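You operate a simulated robot arm through the tools that you are given. There is no shell and no other tool. Be economical: measure what you need, move in short steps, check, and stop when the job is done.

The job below is to be done with a simulated two-armed robot. You get a single attempt, and the scene is never put back.

## Task
Pick up the book marked "SCI" from the right book rack with one hand, pass it to the other hand and put it on the top of the desk. Take the yellow pad and put it in the floor of the spare bin. Take the weight on the top of the desk and put it away on the workbench top. Press the two key three times. Put the teal pad on the clear end of the returns table away on the workbench top. Any order will do.
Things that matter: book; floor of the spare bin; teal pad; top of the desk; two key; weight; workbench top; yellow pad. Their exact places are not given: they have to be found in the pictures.

It is judged by the outcome, as a careful person would: the job done as asked, and still so three seconds after it is handed in. It fails if anything else is knocked over, pushed out of place, dropped, spilled or broken.

## Robot
Two 7-joint arms with two-finger parallel grippers on one trunk, on a base that drives. Base frame: it is fixed to the floor where the robot stands at the start and does not move with it; the origin is under the middle of the robot, x ahead of it, y to its left, z up; the surface under the hand at the start is at about z = 860. Readings come in mm, degrees, newtons and seconds.
The left shoulder is at the start at [80, 131, 947], the right one opposite. With the tool pointing down near the work surface each hand reaches from about 400 to 860 mm from the robot's upright axis, wherever it stands, measured 20 degrees to its own side. Places, roughly: book [500, -250, 1000]; floor of the spare bin [-3300, -1700, 600]; teal pad (3x5x5 cm) [-1300, 2200, 900]; top of the desk [700, 1500, 800]; two key [400, 2400, 800]; weight [500, 2250, 750]; workbench top [700, -800, 900]; yellow pad (6x10x5 cm) [800, -1400, 900]. Payload 1.57 kg a hand.
The tool frame of a hand sits at the grasp point between the pads (the TCP): z along the fingers, y along the line on which they close. The tips reach 30 mm beyond it. Largest opening 110 mm; finger width 24, thickness 12; the body of the gripper, 48 by 112 mm, starts 78 mm behind the TCP.
Orientation is that of the tool frame in the base frame, as a unit quaternion [x, y, z, w]. With the fingers straight down and closing along the base's y, the tool's x points along the base's -x, its y along +y and its z along -z.

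## Interface
- The arms move only by the tool step_arm. It takes "left_rows", "right_rows" or both (then of equal length, played together; a hand with none holds still); each is a list of rows, each a list of 3 entries, a list of its own where there are three numbers: the finger opening in mm, from 0 to 110, then the shift along the tool's x, y, z in mm, then the turn, a rotation vector about the tool's x, y, z in degrees. In form: [[grip, [tx, ty, tz], [wx, wy, wz]], ...]. A call has 1 to 10 rows; each row shifts and turns the commanded pose from where the row before left it, along the tool's axes as they then stand. A row lasts 0.2 s, in which the tool goes at most 50 mm and 8.6 degrees; a call with a longer step from one row to the next is refused whole, and so is a gripper value outside its range. Where a pose cannot be reached the arm comes as near as it can. A force on the tool above 40 N (or 10 N above the force at the start of the call, whichever is more), or a blocked arm, ends the call early, and 0.2 s more pass. The fingers move at their own pace (about 108 mm/s each) and stop on an object; they squeeze with about 33 N. The grip force told is the motor's: it shows also when the fingers shut on nothing. Time passes only in rows, and 0.2 s behind the last, so rows that do not move let the fingers close. It gives the time, the measured TCP pose, the force on the tool (base axes), the opening and the grip force at its end, in the units of the frame above (readings bear some noise), with the torque about the TCP (base axes, N m) and any sound that the robot's microphone picked up.
- Cameras (640 x 400 px; columns grow to the right, rows downward): "scene" is now at [-55.7, 6.8, 1431.3]; the picture's right is [-0.04, -1.00, -0.00], its down [-0.48, 0.02, -0.88] and it looks along [0.88, -0.04, -0.48] (base axes); focal length 220 px, centre (320, 200). "left" rides on the left gripper at [70, -16, -141] in its tool frame; the picture's right is [0.23, 0.97, 0.00], its down [-0.86, 0.20, -0.48] and it looks along [-0.47, 0.11, 0.88] (tool axes); focal length 222 px, centre (320, 200). "right" rides on the right gripper at [70, 16, -141] in its tool frame; the picture's right is [-0.23, 0.97, 0.00], its down [-0.85, -0.20, -0.48] and it looks along [-0.47, -0.11, 0.88] (tool axes); focal length 222 px, centre (320, 200).
- get_image(camera): a new picture of that camera. No time passes.
- steer(legs): drives the robot by 1 to 6 legs, each [ahead, left, turn to the left] in mm, mm and degrees, along the robot's own axes; the way and the turn of a leg run together, so that a leg with both is an arc; at most 1500 mm and 180 degrees a leg. The arms and the cameras ride along, it lands a little off, and it stops where it bumps. It gives what a move gives.
- head_to(pan, tilt): turns the head with the scene camera to pan (to the left, within 109 degrees either way) and tilt (down, from -29 to 69), counted from straight ahead of the robot. It gives what a move gives.
- pixel_to_xyz(camera, pixels): there is no depth. For up to 12 entries [column, row, z] of the newest picture of that camera ("zoom" is the newest enlarged one), the place [x, y] in the base frame at which the ray of that pixel passes the height z, good to about 2 mm, but the place of the scene camera against the robot may be out by one fixed shift of up to 18 mm in any direction. No time passes.
- inspect(camera, box): a new picture of the part [left, top, right, bottom] of that camera's present view, enlarged. No time passes.
- close_job(): hands the job in; it is judged then, once.

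Go step by step. Measure first, check grasps and placings, and put right what went wrong. The budget is 110 turns and 100 pictures, counting those below and the enlarged ones. Unless the task says otherwise, let go and move clear before handing in.

The tools are called after "Request:" as name(argument=value, ...) on one line, values as JSON. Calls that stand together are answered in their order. step_arm: Moves the arms, as the interface text tells. Its arguments: {"type":"object","properties":{"left_rows":{"type":"array","items":{"type":"array"}},"right_rows":{"type":"array","items":{"type":"array"}}},"required":[]} The other tools are called the same way: steer (legs) drives the base; head_to (pan, tilt) turns the head that bears the scene camera; get_image (camera) takes a picture; pixel_to_xyz (camera, pixels) gives the place at which the rays of pixels pass given heights; inspect (camera, box) takes an enlarged picture of a part of a camera's view; close_job () hands the job in.

At the start:

```text
clock: 0.0
left_tool_pos: [510.6, -16.0, 1201.3]
left_tool_rot: [0.0, 1.0, 0.0, 0.0]
left_ft_force: [0.1, 0.5, -0.4]
left_wrist_torque: [0.0, 0.0, 0.01]
left_gripper_width: 110.0
left_grip_force: 0.1
right_tool_pos: [448.2, -495.6, 1150.4]
right_tool_rot: [-0.001, 1.0, 0.0, 0.0]
right_ft_force: [-0.5, 0.5, -0.7]
right_wrist_torque: [0.05, 0.01, -0.01]
right_gripper_width: 109.8
right_grip_force: 0.1
robot x, y, heading: [4.7, -0.1, -0.4]
head pan, tilt: [-2.5, 28.6]
```

scene: 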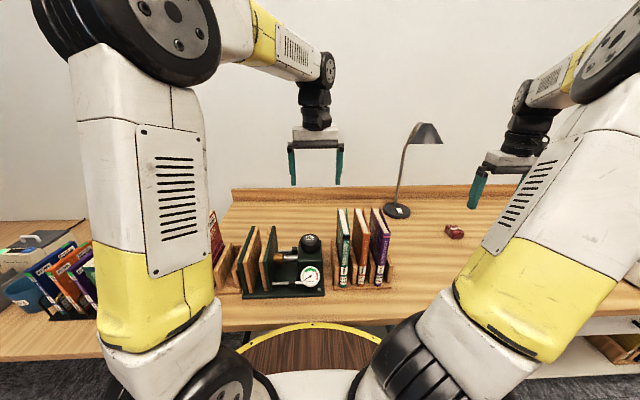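
right: 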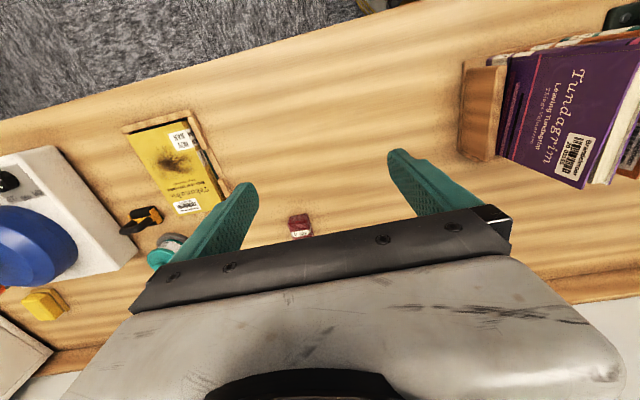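
left: 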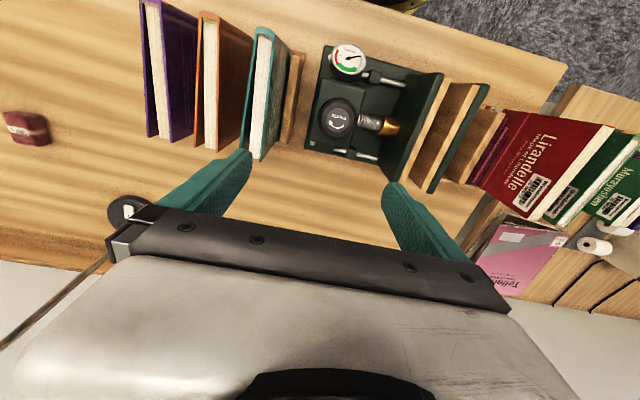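

The scene shows the right rack with three books (teal, orange, purple) around pixels (340-385, 210-290). I'll zoom in to find the "SCI" mark.

Request:
inspect(camera="scene", box=[310, 190, 410, 300])

Request:
inspect(camera="left", box=[100, 0, 320, 180])

Request:
inspect(camera="right", box=[0, 80, 320, 360])

```text
3.64 times, centred on (360, 245) of scene
```

zoom: 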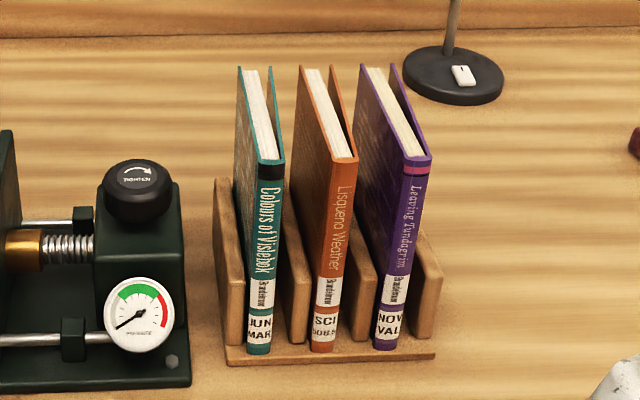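

```text
2.22 times, centred on (210, 90) of left
```

zoom: 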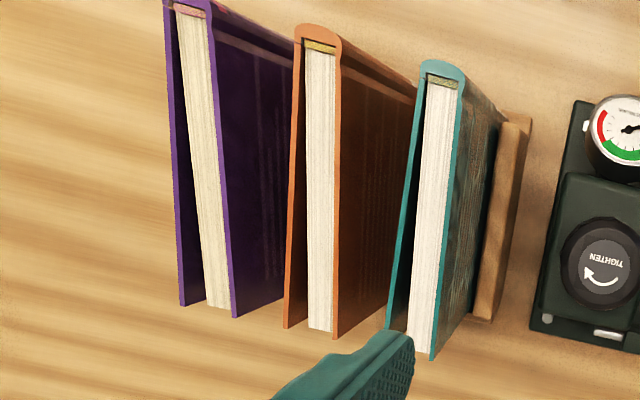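

```text
1.43 times, centred on (160, 220) of right
```

zoom: 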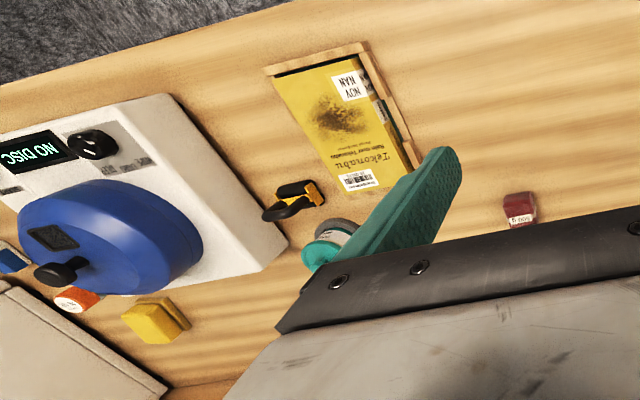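

The SCI book is the orange, middle one. I'll measure its top edges in both cameras over several heights.

Request:
pixel_to_xyz(camera="left", pixels=[[209.5, 15, 1020], [209.5, 15, 1050], [209.5, 15, 1080], [196, 147, 1020], [196, 147, 1050], [196, 147, 1080], [217, 152, 1050], [217, 152, 1080], [238, 158, 1050], [187, 146, 1050], [260, 162, 1050], [294, 144, 920]])

Request:
pixel_to_xyz(camera="scene", pixels=[[360.5, 286.2, 860], [360.5, 286.2, 880], [365, 234, 1020], [365, 234, 1050], [365, 234, 1080], [358, 209, 1020], [358, 209, 1050], [358, 209, 1080], [396, 212, 860], [293, 292, 860]])

```text
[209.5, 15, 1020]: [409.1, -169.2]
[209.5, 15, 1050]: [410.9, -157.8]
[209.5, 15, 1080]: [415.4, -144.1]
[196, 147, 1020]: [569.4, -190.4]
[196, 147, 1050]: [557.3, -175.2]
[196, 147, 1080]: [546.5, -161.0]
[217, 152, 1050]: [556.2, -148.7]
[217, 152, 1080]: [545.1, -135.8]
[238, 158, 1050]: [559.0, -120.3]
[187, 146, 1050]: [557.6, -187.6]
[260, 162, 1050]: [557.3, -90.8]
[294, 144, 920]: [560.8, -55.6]
```

```text
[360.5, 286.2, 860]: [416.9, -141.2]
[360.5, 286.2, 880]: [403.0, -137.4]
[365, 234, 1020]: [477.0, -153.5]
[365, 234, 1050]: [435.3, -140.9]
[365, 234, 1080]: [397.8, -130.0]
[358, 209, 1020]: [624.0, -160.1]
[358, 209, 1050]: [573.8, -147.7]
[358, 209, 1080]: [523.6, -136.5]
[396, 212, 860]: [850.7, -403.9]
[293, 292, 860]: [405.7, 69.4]
```

The orange book's top sits at z≈1062, x≈413–553, y≈-143…-172. I'll move the left hand aside and bring the right hand above the book with its fingers narrowed, then check.

Request:
step_arm(left_rows=[[110, [0, 25, 0], [0, 0, 0]], [110, [0, 25, 0], [0, 0, 0]], [110, [0, 25, 0], [0, 0, 0]], [110, [0, 25, 0], [0, 0, 0]], [110, [0, 25, 0], [0, 0, 0]], [110, [0, 25, 0], [0, 0, 0]], [110, [0, 25, 0], [0, 0, 0]], [110, [0, 25, 0], [0, 0, 0]], [110, [0, 0, 0], [0, 0, 0]]], right_rows=[[80, [-4, 42, 0], [0, 0, 0]], [60, [-4, 42, 0], [0, 0, 0]], [46, [-4, 42, 0], [0, 0, 0]], [46, [-4, 42, 0], [0, 0, 0]], [46, [-4, 42, 0], [0, 0, 0]], [46, [-5, 42, 0], [0, 0, 0]], [46, [-5, 43, 0], [0, 0, 0]], [46, [-5, 43, 0], [0, 0, 0]], [46, [0, 0, 0], [0, 0, 0]]])

Request:
get_image(camera="right")

Request:
get_image(camera="scene")

```text
clock: 2.0
left_tool_pos: [510.4, 183.6, 1201.6]
left_tool_rot: [0.0, 1.0, 0.0, 0.0]
left_ft_force: [-0.3, 0.0, 0.5]
left_wrist_torque: [0.03, -0.04, 0.0]
left_gripper_width: 110.2
left_grip_force: 0.1
right_tool_pos: [485.5, -159.7, 1149.4]
right_tool_rot: [0.0, 1.0, 0.0, -0.001]
right_ft_force: [0.1, 0.4, 0.3]
right_wrist_torque: [0.04, 0.0, 0.03]
right_gripper_width: 46.0
right_grip_force: 0.0
robot x, y, heading: [2.6, -0.6, -0.3]
head pan, tilt: [-2.5, 28.6]
```

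```text
93 pictures are left
```

right: 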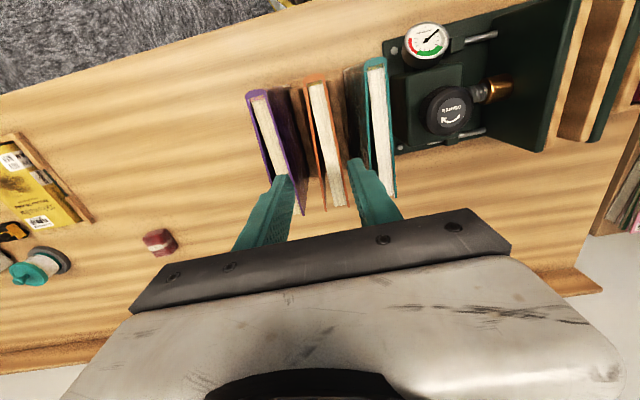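

```text
92 pictures are left
```

scene: 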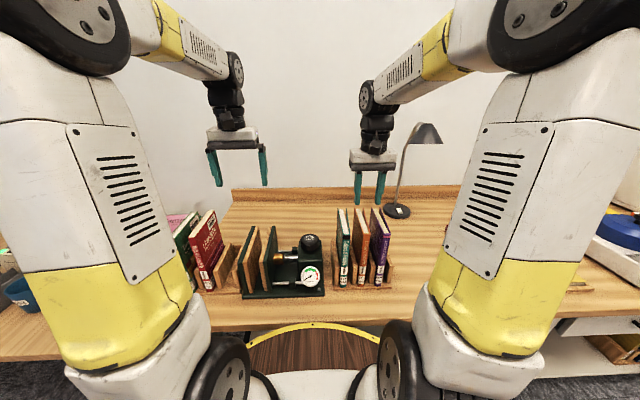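

The right camera now sees the orange book between the purple and teal ones, around (310-350, 75-210). I'll enlarge it to refine the lateral position.

Request:
inspect(camera="right", box=[230, 50, 420, 230])

```text
2.22 times, centred on (325, 140) of right
```

zoom: 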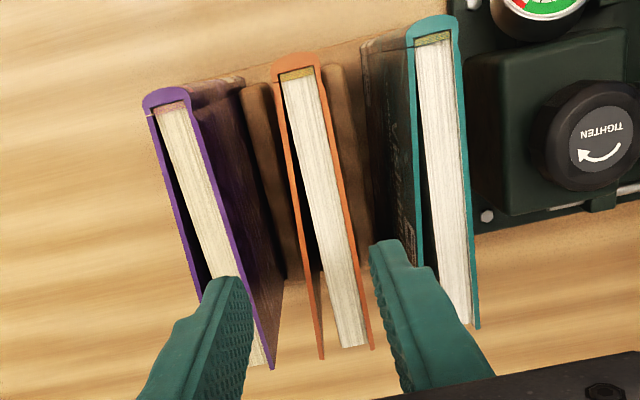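

Request:
pixel_to_xyz(camera="zoom", pixels=[[272, 75, 1060], [318, 62, 1060], [321, 358, 1060], [373, 348, 1060], [272, 368, 1060], [412, 240, 1060], [297, 210, 1060], [338, 200, 1060], [232, 230, 1060], [480, 328, 1060], [408, 35, 1060], [190, 98, 1060]])

```text
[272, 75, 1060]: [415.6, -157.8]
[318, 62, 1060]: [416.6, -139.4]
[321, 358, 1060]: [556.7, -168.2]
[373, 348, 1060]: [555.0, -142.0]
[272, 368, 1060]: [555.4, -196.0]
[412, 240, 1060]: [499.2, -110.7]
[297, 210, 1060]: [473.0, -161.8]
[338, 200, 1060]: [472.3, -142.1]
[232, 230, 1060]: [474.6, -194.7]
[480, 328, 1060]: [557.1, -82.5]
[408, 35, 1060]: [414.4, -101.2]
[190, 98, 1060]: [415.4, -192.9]
```

At x≈485 the book spans y -163…-142 (centre -153), with the neighbours at -195 and -110. I'll shift 6.5 mm, descend to z≈1032 and close.

Request:
step_arm(right_rows=[[46, [0, 6.5, 0], [0, 0, 0]], [46, [0, 0, 20], [0, 0, 0]], [46, [0, 0, 20], [0, 0, 0]], [46, [0, 0, 20], [0, 0, 0]], [46, [0, 0, 20], [0, 0, 0]], [46, [0, 0, 20], [0, 0, 0]], [46, [0, 0, 17], [0, 0, 0]], [15, [0, 0, 0], [0, 0, 0]], [5, [0, 0, 0], [0, 0, 0]], [5, [0, 0, 0], [0, 0, 0]]])

Request:
get_image(camera="right")

```text
clock: 4.2
left_tool_pos: [510.5, 184.3, 1201.5]
left_tool_rot: [-0.001, 1.0, 0.0, 0.0]
left_ft_force: [-0.2, -0.3, -0.3]
left_wrist_torque: [0.01, -0.01, -0.04]
left_gripper_width: 109.8
left_grip_force: 0.1
right_tool_pos: [484.2, -151.6, 1033.3]
right_tool_rot: [0.0, 1.0, -0.001, 0.0]
right_ft_force: [1.6, -0.2, 2.1]
right_wrist_torque: [-0.05, -0.38, -0.01]
right_gripper_width: 18.9
right_grip_force: 32.8
robot x, y, heading: [1.1, -2.6, -0.3]
head pan, tilt: [-2.5, 28.6]
```

```text
90 pictures are left
```

right: 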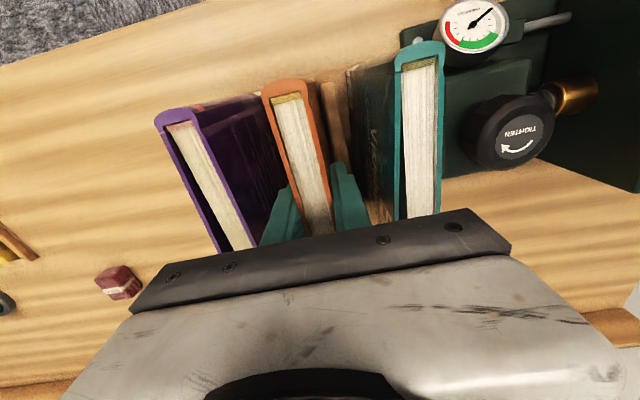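

The fingers hold the orange book at 18.9 mm with 33 N. Lifting straight up.

Request:
step_arm(right_rows=[[5, [0, 0, -15], [0, 0, 0]], [5, [0, 0, -20], [0, 0, 0]], [5, [0, 0, -25], [0, 0, 0]], [5, [0, 0, -25], [0, 0, 0]], [5, [0, 0, -25], [0, 0, 0]], [5, [0, 0, -25], [0, 0, 0]], [5, [0, 0, -25], [0, 0, 0]], [5, [0, 0, -25], [0, 0, 0]], [5, [0, 0, -25], [0, 0, 0]], [5, [0, 0, -20], [0, 0, 0]]])

Request:
get_image(camera="scene")

```text
clock: 6.4
left_tool_pos: [511.2, 184.0, 1202.3]
left_tool_rot: [0.001, 1.0, 0.0, 0.0]
left_ft_force: [0.0, 0.6, 0.1]
left_wrist_torque: [0.01, -0.03, -0.03]
left_gripper_width: 109.9
left_grip_force: 0.1
right_tool_pos: [483.7, -151.8, 1264.1]
right_tool_rot: [-0.001, 1.0, -0.001, -0.001]
right_ft_force: [-0.1, 0.0, -3.3]
right_wrist_torque: [0.05, -0.04, -0.01]
right_gripper_width: 19.1
right_grip_force: 32.2
robot x, y, heading: [2.1, -0.1, 0.1]
head pan, tilt: [-2.5, 28.6]
```

```text
89 pictures are left
```

scene: 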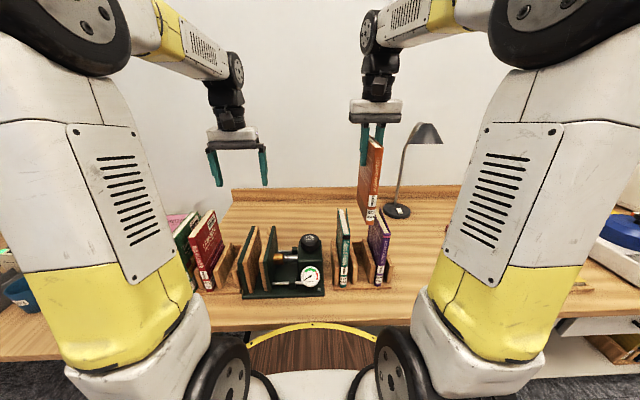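

The book is up, about 3.3 N. I'll now turn the right hand 90° so the spine faces left. At the same time the left hand turns to a 45° diagonal, closing along x, ready to receive it.

Request:
step_arm(left_rows=[[110, [0, 0, 0], [2.93, 2.93, -7.075]], [110, [0, 0, 0], [2.93, 2.93, -7.075]], [110, [0, 0, 0], [2.93, 2.93, -7.075]], [110, [0, 0, 0], [2.93, 2.93, -7.075]], [110, [0, 0, 0], [2.93, 2.93, -7.075]], [110, [0, 0, 0], [2.93, 2.93, -7.075]], [110, [0, 0, 0], [2.93, 2.93, -7.075]], [110, [0, 0, 0], [2.93, 2.93, -7.075]], [110, [0, 0, 0], [2.93, 2.93, -7.075]], [110, [0, 0, 0], [2.93, 2.93, -7.075]]], right_rows=[[5, [0, 0, 0], [0, 0, 8]], [5, [0, 0, 0], [0, 0, 8]], [5, [0, 0, 0], [0, 0, 8]], [5, [0, 0, 0], [0, 0, 8]], [5, [0, 0, 0], [0, 0, 8]], [5, [0, 0, 0], [0, 0, 8]], [5, [0, 0, 0], [0, 0, 8]], [5, [0, 0, 0], [0, 0, 8]], [5, [0, 0, 0], [0, 0, 8]], [5, [0, 0, 0], [0, 0, 8]]])

Request:
step_arm(left_rows=[[110, [0, 0, 0], [2.93, 2.93, -7.075]], [80, [0, 0, 0], [2.93, 2.93, -7.075]], [60, [0, 0, 0], [0, 0, 0]]], right_rows=[[5, [0, 0, 0], [0, 0, 5]], [5, [0, 0, 0], [0, 0, 5]], [5, [0, 0, 0], [0, 0, 0]]])

Request:
get_image(camera="scene")

```text
clock: 8.6
left_tool_pos: [511.5, 182.8, 1201.0]
left_tool_rot: [-0.567, 0.754, -0.234, -0.234]
left_ft_force: [0.0, -0.7, 0.2]
left_wrist_torque: [0.04, 0.01, 0.0]
left_gripper_width: 109.9
left_grip_force: 0.1
right_tool_pos: [483.6, -151.2, 1263.6]
right_tool_rot: [0.644, 0.765, 0.0, -0.001]
right_ft_force: [-0.2, -0.5, -2.2]
right_wrist_torque: [-0.01, 0.01, 0.0]
right_gripper_width: 19.2
right_grip_force: 33.3
robot x, y, heading: [4.5, -0.2, 0.0]
head pan, tilt: [-2.5, 28.6]
```

```text
clock: 9.4
left_tool_pos: [511.8, 182.4, 1200.2]
left_tool_rot: [0.654, -0.652, 0.27, 0.271]
left_ft_force: [0.5, 0.5, 0.0]
left_wrist_torque: [0.0, 0.0, 0.01]
left_gripper_width: 60.1
left_grip_force: 0.0
right_tool_pos: [482.6, -150.2, 1262.1]
right_tool_rot: [0.708, 0.706, 0.001, 0.0]
right_ft_force: [-0.1, -0.5, -3.9]
right_wrist_torque: [0.05, -0.02, 0.01]
right_gripper_width: 19.3
right_grip_force: 32.9
robot x, y, heading: [-5.0, -0.5, 0.1]
head pan, tilt: [-2.5, 28.6]
```

```text
88 pictures are left
```

scene: 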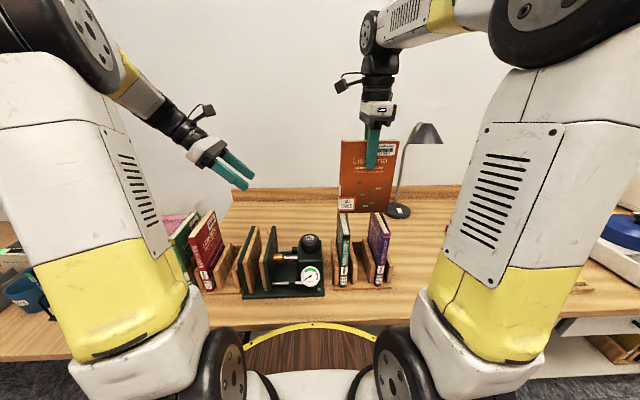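

The book's spine now faces +y at y≈-79. I'll bring the left hand in along -y, stop short and check.

Request:
step_arm(left_rows=[[60, [20, 10, 20.5], [0, 0, 0]], [60, [20, 10, 20.5], [0, 0, 0]], [60, [20, 9, 20.5], [0, 0, 0]], [60, [20, 0, 20.5], [0, 0, 0]], [60, [20, 0, 20.5], [0, 0, 0]], [60, [20, 0, 20.5], [0, 0, 0]], [60, [20, 0, 20.5], [0, 0, 0]]])

Request:
get_image(camera="left")

Request:
get_image(camera="scene")

```text
clock: 11.0
left_tool_pos: [485.9, -14.5, 1198.4]
left_tool_rot: [0.654, -0.653, 0.271, 0.27]
left_ft_force: [-0.4, -0.1, 0.3]
left_wrist_torque: [0.0, 0.02, 0.01]
left_gripper_width: 59.8
left_grip_force: 0.2
right_tool_pos: [482.2, -151.2, 1262.7]
right_tool_rot: [0.707, 0.707, 0.0, 0.0]
right_ft_force: [-0.1, -0.1, -3.0]
right_wrist_torque: [-0.04, -0.02, 0.01]
right_gripper_width: 19.2
right_grip_force: 33.2
robot x, y, heading: [1.5, -3.0, -0.0]
head pan, tilt: [-2.5, 28.6]
```

```text
87 pictures are left
```

left: 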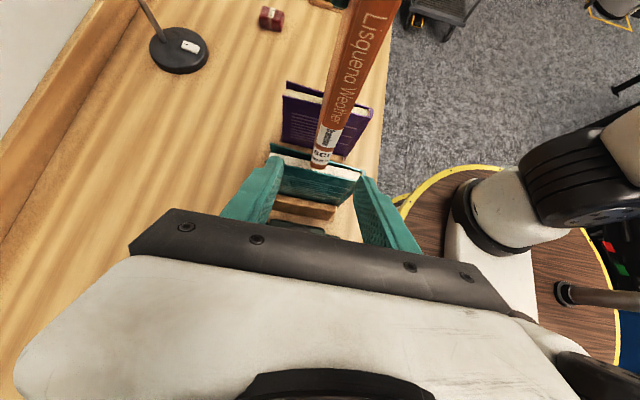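

```text
86 pictures are left
```

scene: 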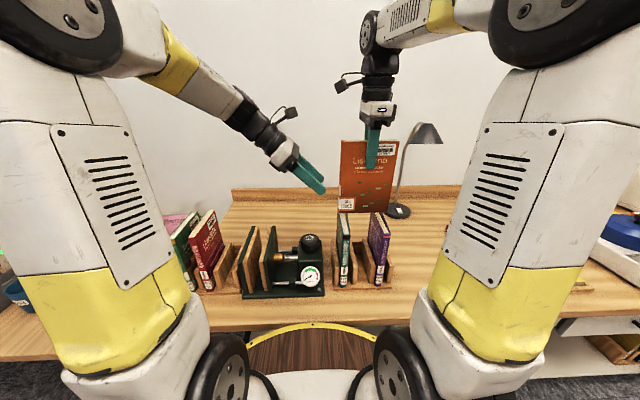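

The book spine lies between the left fingers, centred near (325,150). I'll move in 88 mm more and close.

Request:
step_arm(left_rows=[[60, [15, 2, 15], [0, 0, 0]], [60, [15, 1, 15], [0, 0, 0]], [60, [16, 0, 16], [0, 0, 0]], [60, [16, 0, 16], [0, 0, 0]], [30, [0, 0, 0], [0, 0, 0]], [5, [0, 0, 0], [0, 0, 0]], [5, [0, 0, 0], [0, 0, 0]], [5, [0, 0, 0], [0, 0, 0]]])

Request:
get_image(camera="scene")

```text
clock: 12.8
left_tool_pos: [484.3, -104.3, 1198.4]
left_tool_rot: [0.654, -0.653, 0.271, 0.27]
left_ft_force: [12.1, -3.8, 0.3]
left_wrist_torque: [0.26, 0.79, -0.14]
left_gripper_width: 19.6
left_grip_force: 33.0
right_tool_pos: [482.6, -150.2, 1263.1]
right_tool_rot: [0.707, 0.707, -0.001, -0.001]
right_ft_force: [-12.0, 3.6, -2.2]
right_wrist_torque: [-0.15, -0.06, 0.7]
right_gripper_width: 19.1
right_grip_force: 33.0
robot x, y, heading: [-0.0, -0.5, 0.1]
head pan, tilt: [-2.5, 28.6]
```

```text
85 pictures are left
```

scene: 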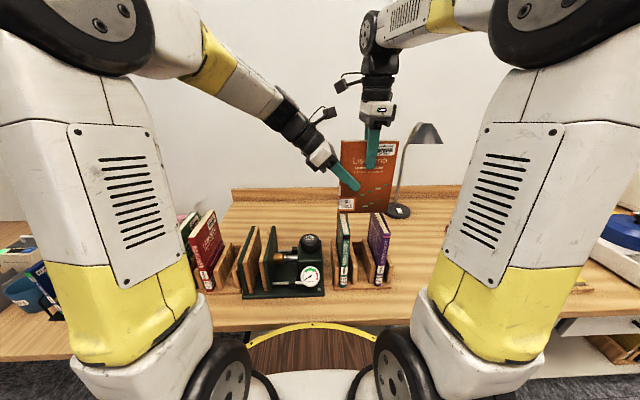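

Both hands hold the book (left at 19.6 mm, 33 N). I'll open the right hand moderately and raise it clear.

Request:
step_arm(right_rows=[[60, [0, 0, 0], [0, 0, 0]], [60, [0, 0, 0], [0, 0, 0]], [60, [0, 0, -20], [0, 0, 0]], [60, [0, 0, -25], [0, 0, 0]], [60, [0, 0, -25], [0, 0, 0]], [60, [35, 0, 0], [0, 0, 0]], [60, [40, 0, 0], [0, 0, 0]], [60, [40, 0, 0], [0, 0, 0]], [60, [40, 0, 0], [0, 0, 0]], [60, [40, 0, 0], [0, 0, 0]]])

Request:
get_image(camera="scene")

Request:
get_image(camera="left")

```text
clock: 15.0
left_tool_pos: [485.2, -100.3, 1197.3]
left_tool_rot: [0.657, -0.651, 0.271, 0.267]
left_ft_force: [0.5, -0.9, 0.6]
left_wrist_torque: [0.18, -0.02, 0.0]
left_gripper_width: 19.7
left_grip_force: 33.5
right_tool_pos: [483.0, 20.0, 1333.6]
right_tool_rot: [0.71, 0.704, -0.003, 0.002]
right_ft_force: [-0.7, 2.5, -2.4]
right_wrist_torque: [-0.16, -0.14, 0.05]
right_gripper_width: 76.2
right_grip_force: 9.6
robot x, y, heading: [1.6, 0.8, -0.1]
head pan, tilt: [-2.5, 28.6]
stopped in row 10 (right hand): the force on the tool passed its limit at 74 N (the readings are from after the stop); the commanded pose is now the measured one
```

```text
84 pictures are left
```

scene: 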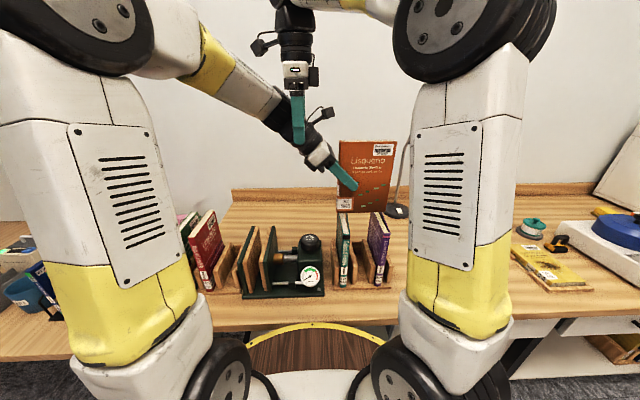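

```text
83 pictures are left
```

left: 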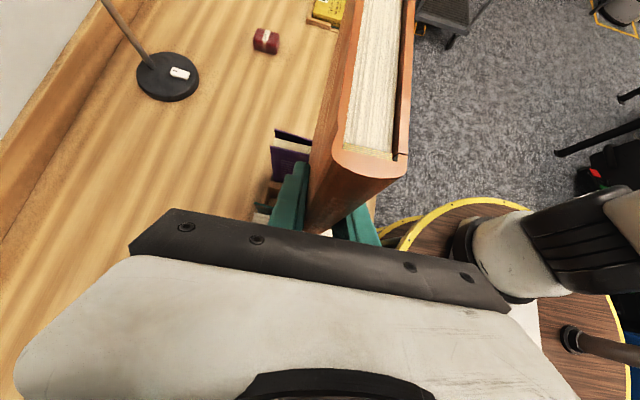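

I had the right tool's x sign wrong: the hand moved left and touched the left gripper. The book is still held (19.7 mm). I'll back the right hand out along -y.

Request:
step_arm(right_rows=[[76, [-10, 0, 0], [0, 0, 0]], [76, [-30, 0, 0], [0, 0, 0]], [70, [-40, 0, 0], [0, 0, 0]], [60, [-45, 0, 0], [0, 0, 0]], [60, [-45, 0, 0], [0, 0, 0]], [60, [-45, 0, 0], [0, 0, 0]], [60, [-45, 0, 0], [0, 0, 0]], [60, [-45, 0, 0], [0, 0, 0]], [60, [-45, 0, 0], [0, 0, 0]]])

Request:
get_image(camera="scene")

```text
clock: 17.0
left_tool_pos: [485.1, -100.2, 1197.3]
left_tool_rot: [0.658, -0.649, 0.272, 0.268]
left_ft_force: [-0.9, 0.2, -0.2]
left_wrist_torque: [0.11, -0.01, -0.02]
left_gripper_width: 19.6
left_grip_force: 32.6
right_tool_pos: [480.1, -329.7, 1339.2]
right_tool_rot: [0.71, 0.704, -0.003, 0.002]
right_ft_force: [-0.1, 0.7, 0.5]
right_wrist_torque: [0.0, -0.01, 0.01]
right_gripper_width: 60.1
right_grip_force: 0.0
robot x, y, heading: [-2.0, -2.6, -0.3]
head pan, tilt: [-2.5, 28.6]
```

```text
82 pictures are left
```

scene: 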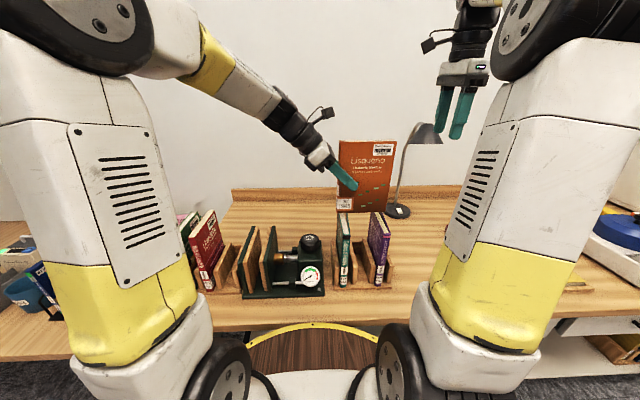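

The book is in the left hand. I'll look around (left and right) before driving.

Request:
step_arm(right_rows=[[60, [0, 0, 0], [0, 0, -8.5]], [60, [0, 0, 0], [0, 0, -8.5]], [60, [0, 0, 0], [0, 0, -8.5]], [60, [0, 0, 0], [0, 0, -8.5]], [60, [0, 0, 0], [0, 0, -8.5]], [60, [0, 0, 0], [0, 0, -8.5]], [60, [0, 0, 0], [0, 0, -8.5]], [60, [0, 0, 0], [0, 0, -8.5]], [60, [0, 0, 0], [0, 0, -8.5]], [60, [0, 0, 0], [0, 0, -8.5]]])

Request:
head_to(pan=75, tilt=30)

Request:
get_image(camera="scene")

Request:
head_to(pan=109, tilt=25)

Request:
get_image(camera="scene")

Request:
head_to(pan=-90, tilt=25)

Request:
get_image(camera="scene")

```text
clock: 19.2
left_tool_pos: [486.3, -101.0, 1196.6]
left_tool_rot: [0.657, -0.65, 0.271, 0.268]
left_ft_force: [-0.5, -0.2, 0.1]
left_wrist_torque: [0.14, -0.02, 0.02]
left_gripper_width: 19.9
left_grip_force: 33.0
right_tool_pos: [479.3, -330.5, 1335.9]
right_tool_rot: [0.047, 0.999, -0.004, 0.0]
right_ft_force: [0.2, 0.7, 0.4]
right_wrist_torque: [0.01, 0.02, 0.01]
right_gripper_width: 60.1
right_grip_force: 0.0
robot x, y, heading: [-0.9, -2.8, -0.0]
head pan, tilt: [-2.5, 28.6]
```

```text
clock: 20.7
left_tool_pos: [484.7, -100.4, 1198.7]
left_tool_rot: [0.658, -0.649, 0.272, 0.269]
left_ft_force: [0.5, -0.1, -0.7]
left_wrist_torque: [0.15, 0.0, -0.01]
left_gripper_width: 19.7
left_grip_force: 32.8
right_tool_pos: [479.7, -330.5, 1335.3]
right_tool_rot: [0.049, 0.999, -0.004, 0.0]
right_ft_force: [-0.6, 0.6, 0.9]
right_wrist_torque: [0.05, -0.02, 0.0]
right_gripper_width: 59.9
right_grip_force: 0.0
robot x, y, heading: [0.4, -3.8, -0.1]
head pan, tilt: [75.0, 30.0]
```

```text
81 pictures are left
```

scene: 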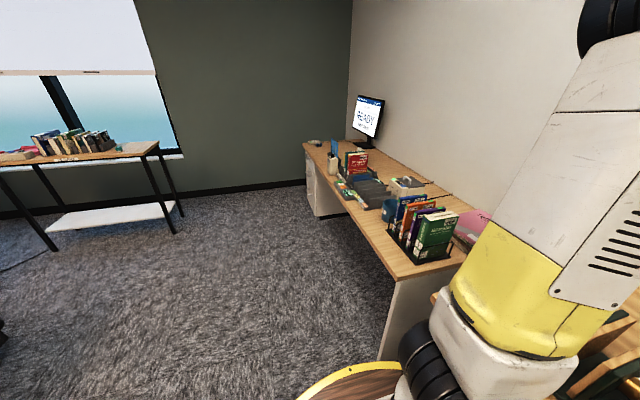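

```text
clock: 21.6
left_tool_pos: [484.9, -101.6, 1197.2]
left_tool_rot: [0.657, -0.65, 0.271, 0.268]
left_ft_force: [0.2, 0.4, 0.2]
left_wrist_torque: [0.14, 0.01, 0.03]
left_gripper_width: 19.9
left_grip_force: 32.7
right_tool_pos: [479.2, -330.2, 1335.4]
right_tool_rot: [0.049, 0.999, -0.003, 0.0]
right_ft_force: [-0.4, -0.7, -0.4]
right_wrist_torque: [-0.02, -0.01, -0.01]
right_gripper_width: 59.9
right_grip_force: 0.2
robot x, y, heading: [-1.8, -5.6, -0.1]
head pan, tilt: [108.9, 25.0]
```

```text
80 pictures are left
```

scene: 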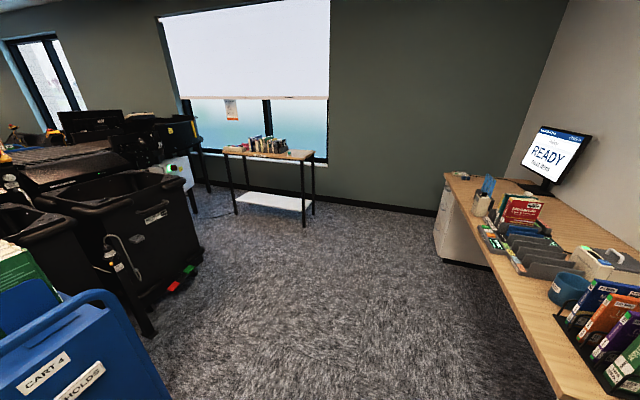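

```text
clock: 24.6
left_tool_pos: [485.2, -100.0, 1197.9]
left_tool_rot: [0.658, -0.649, 0.271, 0.269]
left_ft_force: [0.4, 0.4, 0.1]
left_wrist_torque: [0.13, -0.02, -0.02]
left_gripper_width: 19.8
left_grip_force: 32.7
right_tool_pos: [479.3, -330.2, 1336.2]
right_tool_rot: [0.049, 0.999, -0.004, 0.0]
right_ft_force: [-0.7, -0.4, 0.4]
right_wrist_torque: [0.01, 0.01, -0.02]
right_gripper_width: 60.1
right_grip_force: 0.0
robot x, y, heading: [-2.0, 0.6, -0.1]
head pan, tilt: [-90.0, 25.0]
```

```text
79 pictures are left
```

scene: 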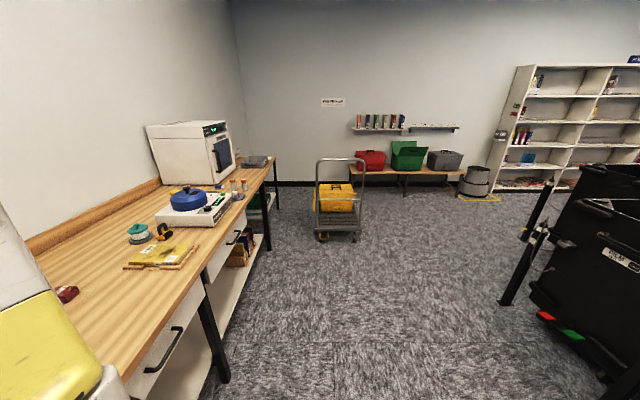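

I see the desk along the left wall, the returns table by the window, and carts behind on the left. I'll measure desk and returns table positions from pan 90.

Request:
head_to(pan=88, tilt=30)

Request:
get_image(camera="scene")

```text
clock: 27.2
left_tool_pos: [485.6, -100.4, 1197.9]
left_tool_rot: [0.658, -0.649, 0.272, 0.269]
left_ft_force: [-0.3, 0.2, -0.2]
left_wrist_torque: [0.12, 0.0, -0.01]
left_gripper_width: 19.7
left_grip_force: 33.3
right_tool_pos: [480.3, -329.0, 1335.0]
right_tool_rot: [0.049, 0.999, -0.004, 0.0]
right_ft_force: [-0.4, -0.6, 0.4]
right_wrist_torque: [0.0, 0.03, 0.03]
right_gripper_width: 60.2
right_grip_force: 0.0
robot x, y, heading: [-1.8, -1.2, 0.1]
head pan, tilt: [88.0, 30.0]
```

```text
78 pictures are left
```

scene: 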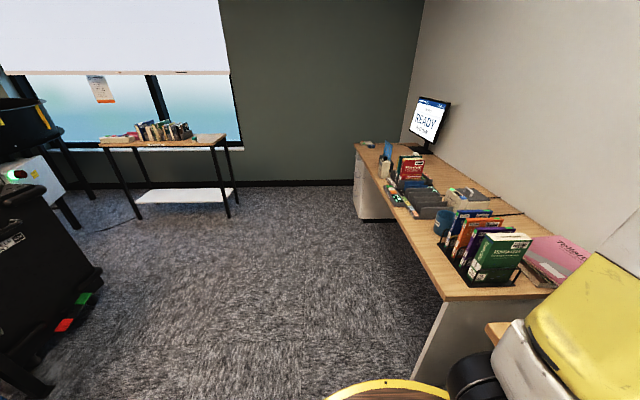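

Request:
pixel_to_xyz(camera="scene", pixels=[[448, 298, 750], [448, 298, 800], [356, 145, 750], [356, 145, 800], [412, 386, 0], [135, 217, 0], [228, 217, 0], [102, 272, 0], [40, 395, 0], [103, 146, 860], [224, 140, 860], [363, 218, 0]])

Request:
inspect(camera="scene", box=[340, 80, 580, 300])

Request:
inspect(camera="scene", box=[90, 100, 250, 200])

```text
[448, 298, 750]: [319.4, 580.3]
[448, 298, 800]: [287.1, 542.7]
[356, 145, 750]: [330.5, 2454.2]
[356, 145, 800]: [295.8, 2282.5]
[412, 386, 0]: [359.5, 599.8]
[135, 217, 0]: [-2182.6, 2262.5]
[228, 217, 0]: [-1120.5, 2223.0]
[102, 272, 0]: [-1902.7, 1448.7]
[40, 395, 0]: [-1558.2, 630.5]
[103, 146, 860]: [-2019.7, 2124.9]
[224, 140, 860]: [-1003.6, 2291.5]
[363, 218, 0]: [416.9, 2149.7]
```

```text
1.82 times, centred on (460, 190) of scene
```

zoom: 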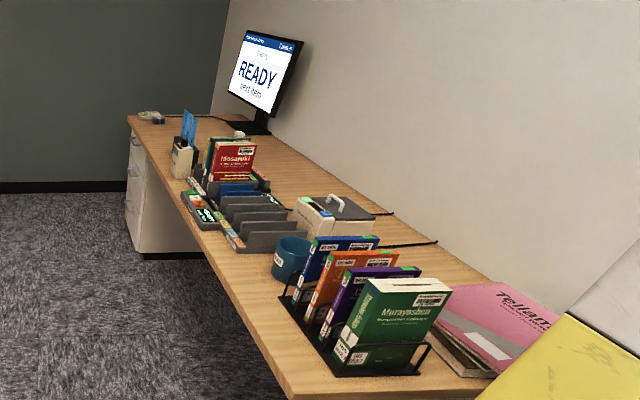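

```text
4.00 times, centred on (170, 150) of scene
```

zoom: 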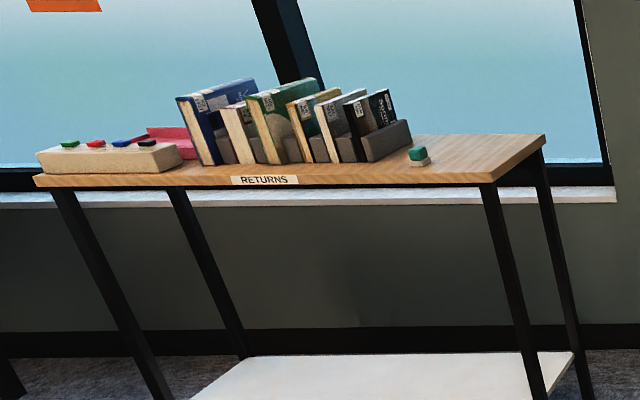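

The desk front edge is at x≈330 (z≈750), spanning y 580–2450. I'll back up 250 mm and strafe left 1500 mm, then look.

Request:
steer(legs=[[-250, 0, 0], [0, 1450, 0]])

Request:
head_to(pan=15, tilt=35)

Request:
get_image(camera="scene")

```text
clock: 36.1
left_tool_pos: [225.8, 1411.0, 1197.0]
left_tool_rot: [0.664, -0.643, 0.275, 0.265]
left_ft_force: [1.0, 0.5, -0.2]
left_wrist_torque: [0.14, 0.01, 0.02]
left_gripper_width: 19.7
left_grip_force: 32.7
right_tool_pos: [224.9, 1182.2, 1336.5]
right_tool_rot: [0.039, 0.999, -0.004, 0.0]
right_ft_force: [0.1, 0.0, -0.4]
right_wrist_torque: [-0.01, 0.0, 0.02]
right_gripper_width: 59.8
right_grip_force: 0.1
robot x, y, heading: [-261.4, 1502.8, 1.2]
head pan, tilt: [88.0, 30.0]
```

```text
clock: 37.5
left_tool_pos: [226.4, 1411.1, 1198.5]
left_tool_rot: [0.663, -0.644, 0.273, 0.267]
left_ft_force: [-0.8, 0.1, 0.4]
left_wrist_torque: [0.1, 0.0, 0.03]
left_gripper_width: 19.8
left_grip_force: 32.8
right_tool_pos: [225.4, 1181.3, 1336.8]
right_tool_rot: [0.039, 0.999, -0.004, 0.0]
right_ft_force: [0.2, 0.1, -0.2]
right_wrist_torque: [0.0, -0.02, 0.01]
right_gripper_width: 59.9
right_grip_force: 0.1
robot x, y, heading: [-258.1, 1503.1, 1.0]
head pan, tilt: [15.0, 35.0]
```

```text
75 pictures are left
```

scene: 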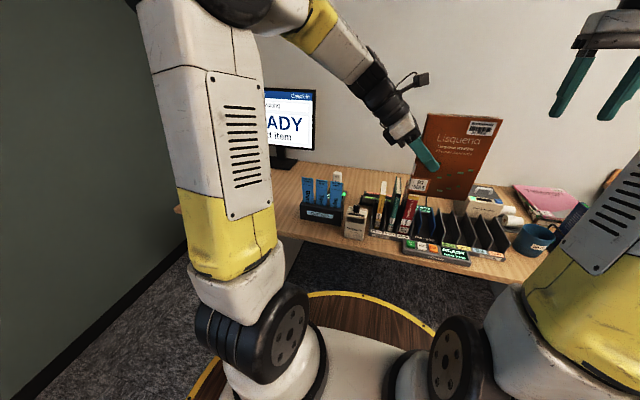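

The book is still in the left hand. Clear desk top appears behind the organizers and farther left; I'll strafe 600 mm more and look there.

Request:
steer(legs=[[0, 550, 0]])

Request:
head_to(pan=0, tilt=35)

Request:
get_image(camera="scene")

Request:
get_image(camera="right")

```text
clock: 40.7
left_tool_pos: [221.2, 1958.4, 1196.5]
left_tool_rot: [0.657, -0.65, 0.272, 0.269]
left_ft_force: [1.4, -0.9, 0.2]
left_wrist_torque: [0.15, -0.03, 0.01]
left_gripper_width: 19.7
left_grip_force: 33.2
right_tool_pos: [213.9, 1727.9, 1336.1]
right_tool_rot: [0.049, 0.999, -0.003, -0.001]
right_ft_force: [0.1, -0.6, 0.0]
right_wrist_torque: [-0.01, 0.01, -0.01]
right_gripper_width: 60.1
right_grip_force: 0.0
robot x, y, heading: [-266.0, 2057.0, -0.1]
head pan, tilt: [15.0, 35.0]
```

```text
clock: 41.5
left_tool_pos: [219.9, 1959.8, 1198.4]
left_tool_rot: [0.657, -0.65, 0.271, 0.268]
left_ft_force: [1.0, -0.8, -0.9]
left_wrist_torque: [0.12, -0.04, 0.01]
left_gripper_width: 19.5
left_grip_force: 33.2
right_tool_pos: [213.1, 1727.1, 1337.4]
right_tool_rot: [0.049, 0.999, -0.003, 0.0]
right_ft_force: [0.2, 0.3, 0.4]
right_wrist_torque: [0.04, -0.02, 0.0]
right_gripper_width: 60.0
right_grip_force: 0.0
robot x, y, heading: [-265.8, 2061.5, -0.0]
head pan, tilt: [0.0, 35.0]
```

```text
74 pictures are left
```

scene: 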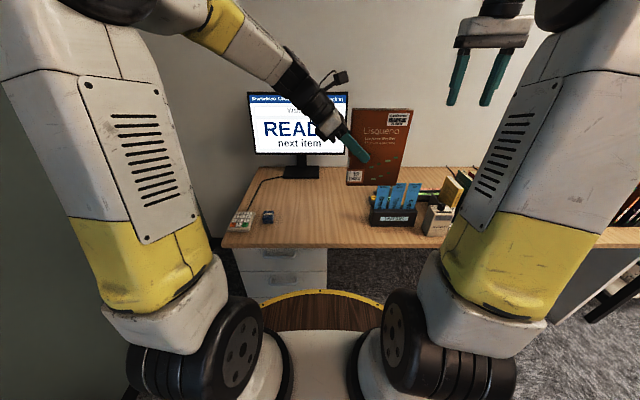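

```text
73 pictures are left
```

right: 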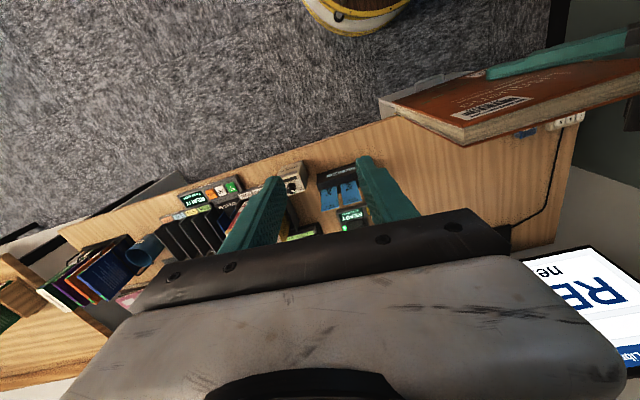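

The desk's left end has a clear area around (310,215), with a keypad at (240,220) and a small blue item at (268,215). I'll enlarge and measure.

Request:
inspect(camera="scene", box=[215, 160, 375, 260])

Request:
pixel_to_xyz(camera="scene", pixels=[[222, 247, 750], [330, 247, 750], [268, 215, 750], [268, 211, 785], [238, 221, 770], [300, 177, 750], [370, 222, 750], [347, 187, 1095], [394, 190, 1095], [255, 183, 750], [310, 215, 750], [372, 195, 750]])

```text
4.00 times, centred on (295, 210) of scene
```

zoom: 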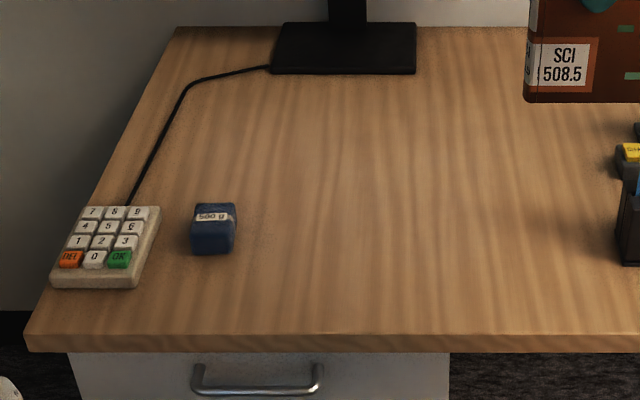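

```text
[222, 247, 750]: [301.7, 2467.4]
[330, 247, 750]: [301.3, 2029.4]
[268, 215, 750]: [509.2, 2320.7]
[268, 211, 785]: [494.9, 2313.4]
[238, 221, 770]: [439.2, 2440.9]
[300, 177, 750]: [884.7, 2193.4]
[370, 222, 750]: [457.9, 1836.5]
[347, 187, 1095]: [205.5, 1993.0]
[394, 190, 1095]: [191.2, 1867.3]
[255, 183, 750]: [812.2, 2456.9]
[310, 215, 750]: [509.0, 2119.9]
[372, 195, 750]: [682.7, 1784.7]
```

The space between y≈1880 and 2250 is clear. I'll drive forward 230 mm; the book (bottom ≈1100) stays above everything.

Request:
steer(legs=[[230, 0, 0]])

Request:
step_arm(left_rows=[[5, [-20, -7, -20], [0, 0, 0]], [5, [-20, -7, -20], [0, 0, 0]], [5, [-20, -7, -20], [0, 0, 0]], [5, [-20, -7, -20], [0, 0, 0]], [5, [-20, -7, -20], [0, 0, 0]]])

Request:
get_image(camera="scene")

Request:
get_image(camera="left")

```text
clock: 43.2
left_tool_pos: [447.8, 1955.5, 1198.0]
left_tool_rot: [0.655, -0.652, 0.27, 0.27]
left_ft_force: [-0.8, 0.4, 0.5]
left_wrist_torque: [0.16, 0.0, 0.03]
left_gripper_width: 19.9
left_grip_force: 33.1
right_tool_pos: [440.1, 1725.1, 1335.8]
right_tool_rot: [0.052, 0.999, -0.004, 0.0]
right_ft_force: [-0.3, -1.0, 0.2]
right_wrist_torque: [0.01, 0.01, 0.03]
right_gripper_width: 59.7
right_grip_force: 0.0
robot x, y, heading: [-38.3, 2061.3, -0.5]
head pan, tilt: [0.0, 35.0]
```

```text
clock: 44.4
left_tool_pos: [480.8, 2096.3, 1198.7]
left_tool_rot: [0.655, -0.652, 0.27, 0.269]
left_ft_force: [-0.2, -0.5, -0.9]
left_wrist_torque: [0.13, -0.02, 0.0]
left_gripper_width: 20.0
left_grip_force: 33.0
right_tool_pos: [440.1, 1725.5, 1336.8]
right_tool_rot: [0.052, 0.999, -0.004, 0.0]
right_ft_force: [-0.5, -1.0, 0.7]
right_wrist_torque: [0.03, 0.02, 0.01]
right_gripper_width: 60.1
right_grip_force: 0.1
robot x, y, heading: [-36.9, 2057.0, -0.3]
head pan, tilt: [0.0, 35.0]
```

```text
71 pictures are left
```

scene: 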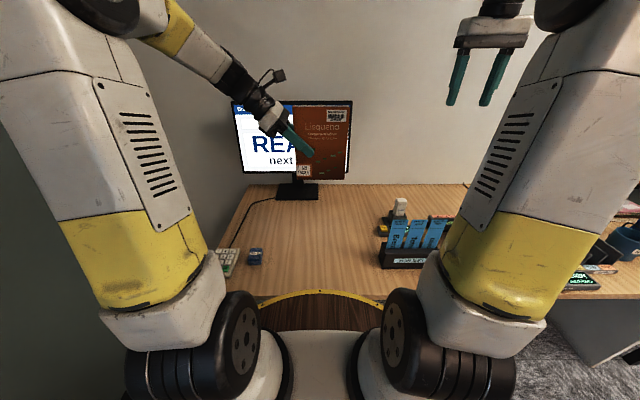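

```text
70 pictures are left
```

left: 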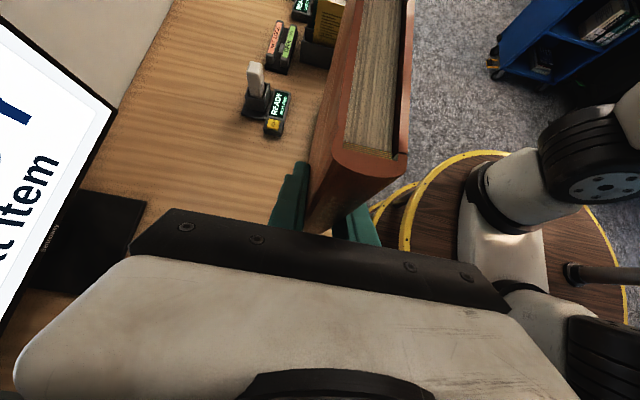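

The book hangs upright over the clear area (y≈1978–2118). Lowering 300 mm while shifting to x≈540.

Request:
step_arm(left_rows=[[5, [-21.2, -6, 21.2], [0, 0, 0]], [5, [-21.2, -6, 21.2], [0, 0, 0]], [5, [-21.2, -6, 21.2], [0, 0, 0]], [5, [-21.2, -6, 21.2], [0, 0, 0]], [5, [-21.2, -6, 21.2], [0, 0, 0]], [5, [-21.2, -6, 21.2], [0, 0, 0]], [5, [-21.2, -6, 21.2], [0, 0, 0]], [5, [-21.2, -6, 21.2], [0, 0, 0]], [5, [-21.2, -6, 21.2], [0, 0, 0]], [5, [-21.2, -6, 21.2], [0, 0, 0]]])

Request:
get_image(camera="scene")

```text
clock: 46.6
left_tool_pos: [543.1, 2098.5, 897.4]
left_tool_rot: [0.656, -0.651, 0.27, 0.268]
left_ft_force: [0.3, -0.6, -0.6]
left_wrist_torque: [0.14, -0.02, 0.01]
left_gripper_width: 19.9
left_grip_force: 33.0
right_tool_pos: [439.6, 1724.8, 1336.5]
right_tool_rot: [0.052, 0.999, -0.003, 0.0]
right_ft_force: [-0.6, 0.0, -0.4]
right_wrist_torque: [0.0, -0.01, 0.03]
right_gripper_width: 60.3
right_grip_force: 0.0
robot x, y, heading: [-35.3, 2057.8, -0.6]
head pan, tilt: [0.0, 35.0]
```

```text
69 pictures are left
```

scene: 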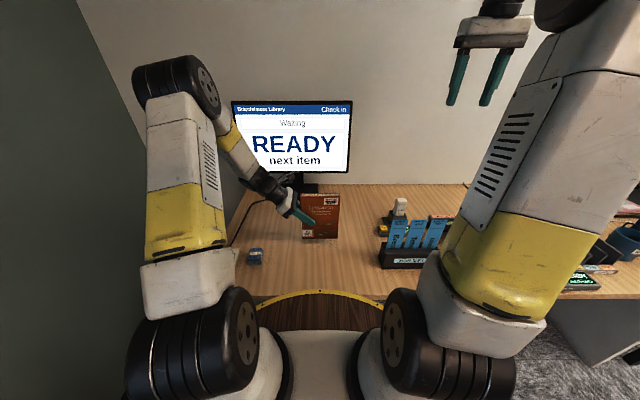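

Nearly down. Lowering in small steps, watching the force.

Request:
step_arm(left_rows=[[5, [-3.5, 0, 3.5], [0, 0, 0]], [5, [-3.5, 0, 3.5], [0, 0, 0]], [5, [-3.5, 0, 3.5], [0, 0, 0]], [5, [-3.5, 0, 3.5], [0, 0, 0]], [5, [-3.5, 0, 3.5], [0, 0, 0]], [5, [-3.5, 0, 3.5], [0, 0, 0]]])

Request:
inspect(camera="scene", box=[230, 170, 390, 270])

```text
clock: 48.0
left_tool_pos: [542.9, 2098.6, 868.5]
left_tool_rot: [0.655, -0.652, 0.27, 0.269]
left_ft_force: [-0.4, -0.1, -0.3]
left_wrist_torque: [0.16, 0.0, 0.02]
left_gripper_width: 20.0
left_grip_force: 32.9
right_tool_pos: [439.5, 1724.6, 1336.9]
right_tool_rot: [0.052, 0.999, -0.004, 0.0]
right_ft_force: [0.6, -0.5, 0.2]
right_wrist_torque: [0.01, 0.02, 0.01]
right_gripper_width: 60.0
right_grip_force: 0.0
robot x, y, heading: [-37.3, 2060.0, -0.6]
head pan, tilt: [0.0, 35.0]
```

```text
4.00 times, centred on (310, 220) of scene
```

zoom: 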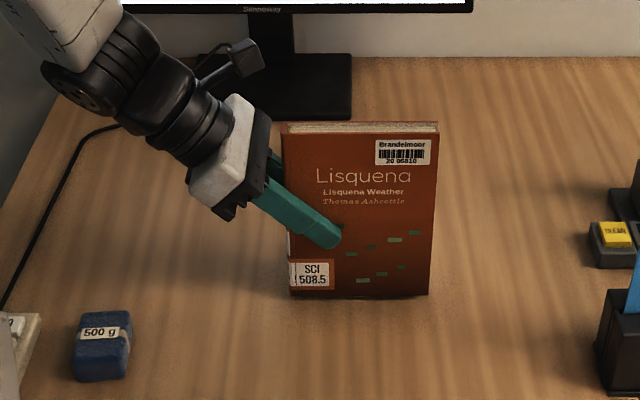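

Bottom edge is almost on the desk (shadow just below it). Continuing in 2 mm steps.

Request:
step_arm(left_rows=[[5, [-1.5, 0, 1.5], [0, 0, 0]], [5, [-1.5, 0, 1.5], [0, 0, 0]], [5, [-1.5, 0, 1.5], [0, 0, 0]], [5, [0, 0, 0], [0, 0, 0]]])

Request:
step_arm(left_rows=[[5, [-1.5, 0, 1.5], [0, 0, 0]], [5, [-1.5, 0, 1.5], [0, 0, 0]], [5, [0, 0, 0], [0, 0, 0]]])

```text
clock: 49.0
left_tool_pos: [541.8, 2098.3, 860.6]
left_tool_rot: [0.656, -0.651, 0.271, 0.269]
left_ft_force: [-0.7, -0.2, -0.8]
left_wrist_torque: [0.14, 0.02, -0.01]
left_gripper_width: 19.7
left_grip_force: 32.7
right_tool_pos: [441.0, 1725.9, 1336.2]
right_tool_rot: [0.052, 0.999, -0.004, 0.0]
right_ft_force: [-0.1, 0.3, 0.8]
right_wrist_torque: [-0.01, 0.01, 0.01]
right_gripper_width: 60.0
right_grip_force: 0.0
robot x, y, heading: [-37.3, 2060.3, -0.3]
head pan, tilt: [0.0, 35.0]
```

```text
clock: 49.8
left_tool_pos: [539.9, 2099.1, 858.5]
left_tool_rot: [0.656, -0.651, 0.272, 0.268]
left_ft_force: [-2.2, 7.5, 22.9]
left_wrist_torque: [-0.9, 0.33, -0.19]
left_gripper_width: 19.6
left_grip_force: 33.1
right_tool_pos: [439.4, 1725.8, 1338.1]
right_tool_rot: [0.052, 0.999, -0.003, 0.0]
right_ft_force: [0.4, 0.4, -1.5]
right_wrist_torque: [0.01, 0.0, 0.02]
right_gripper_width: 60.1
right_grip_force: 0.2
robot x, y, heading: [-36.0, 2058.3, -0.2]
head pan, tilt: [0.0, 35.0]
```

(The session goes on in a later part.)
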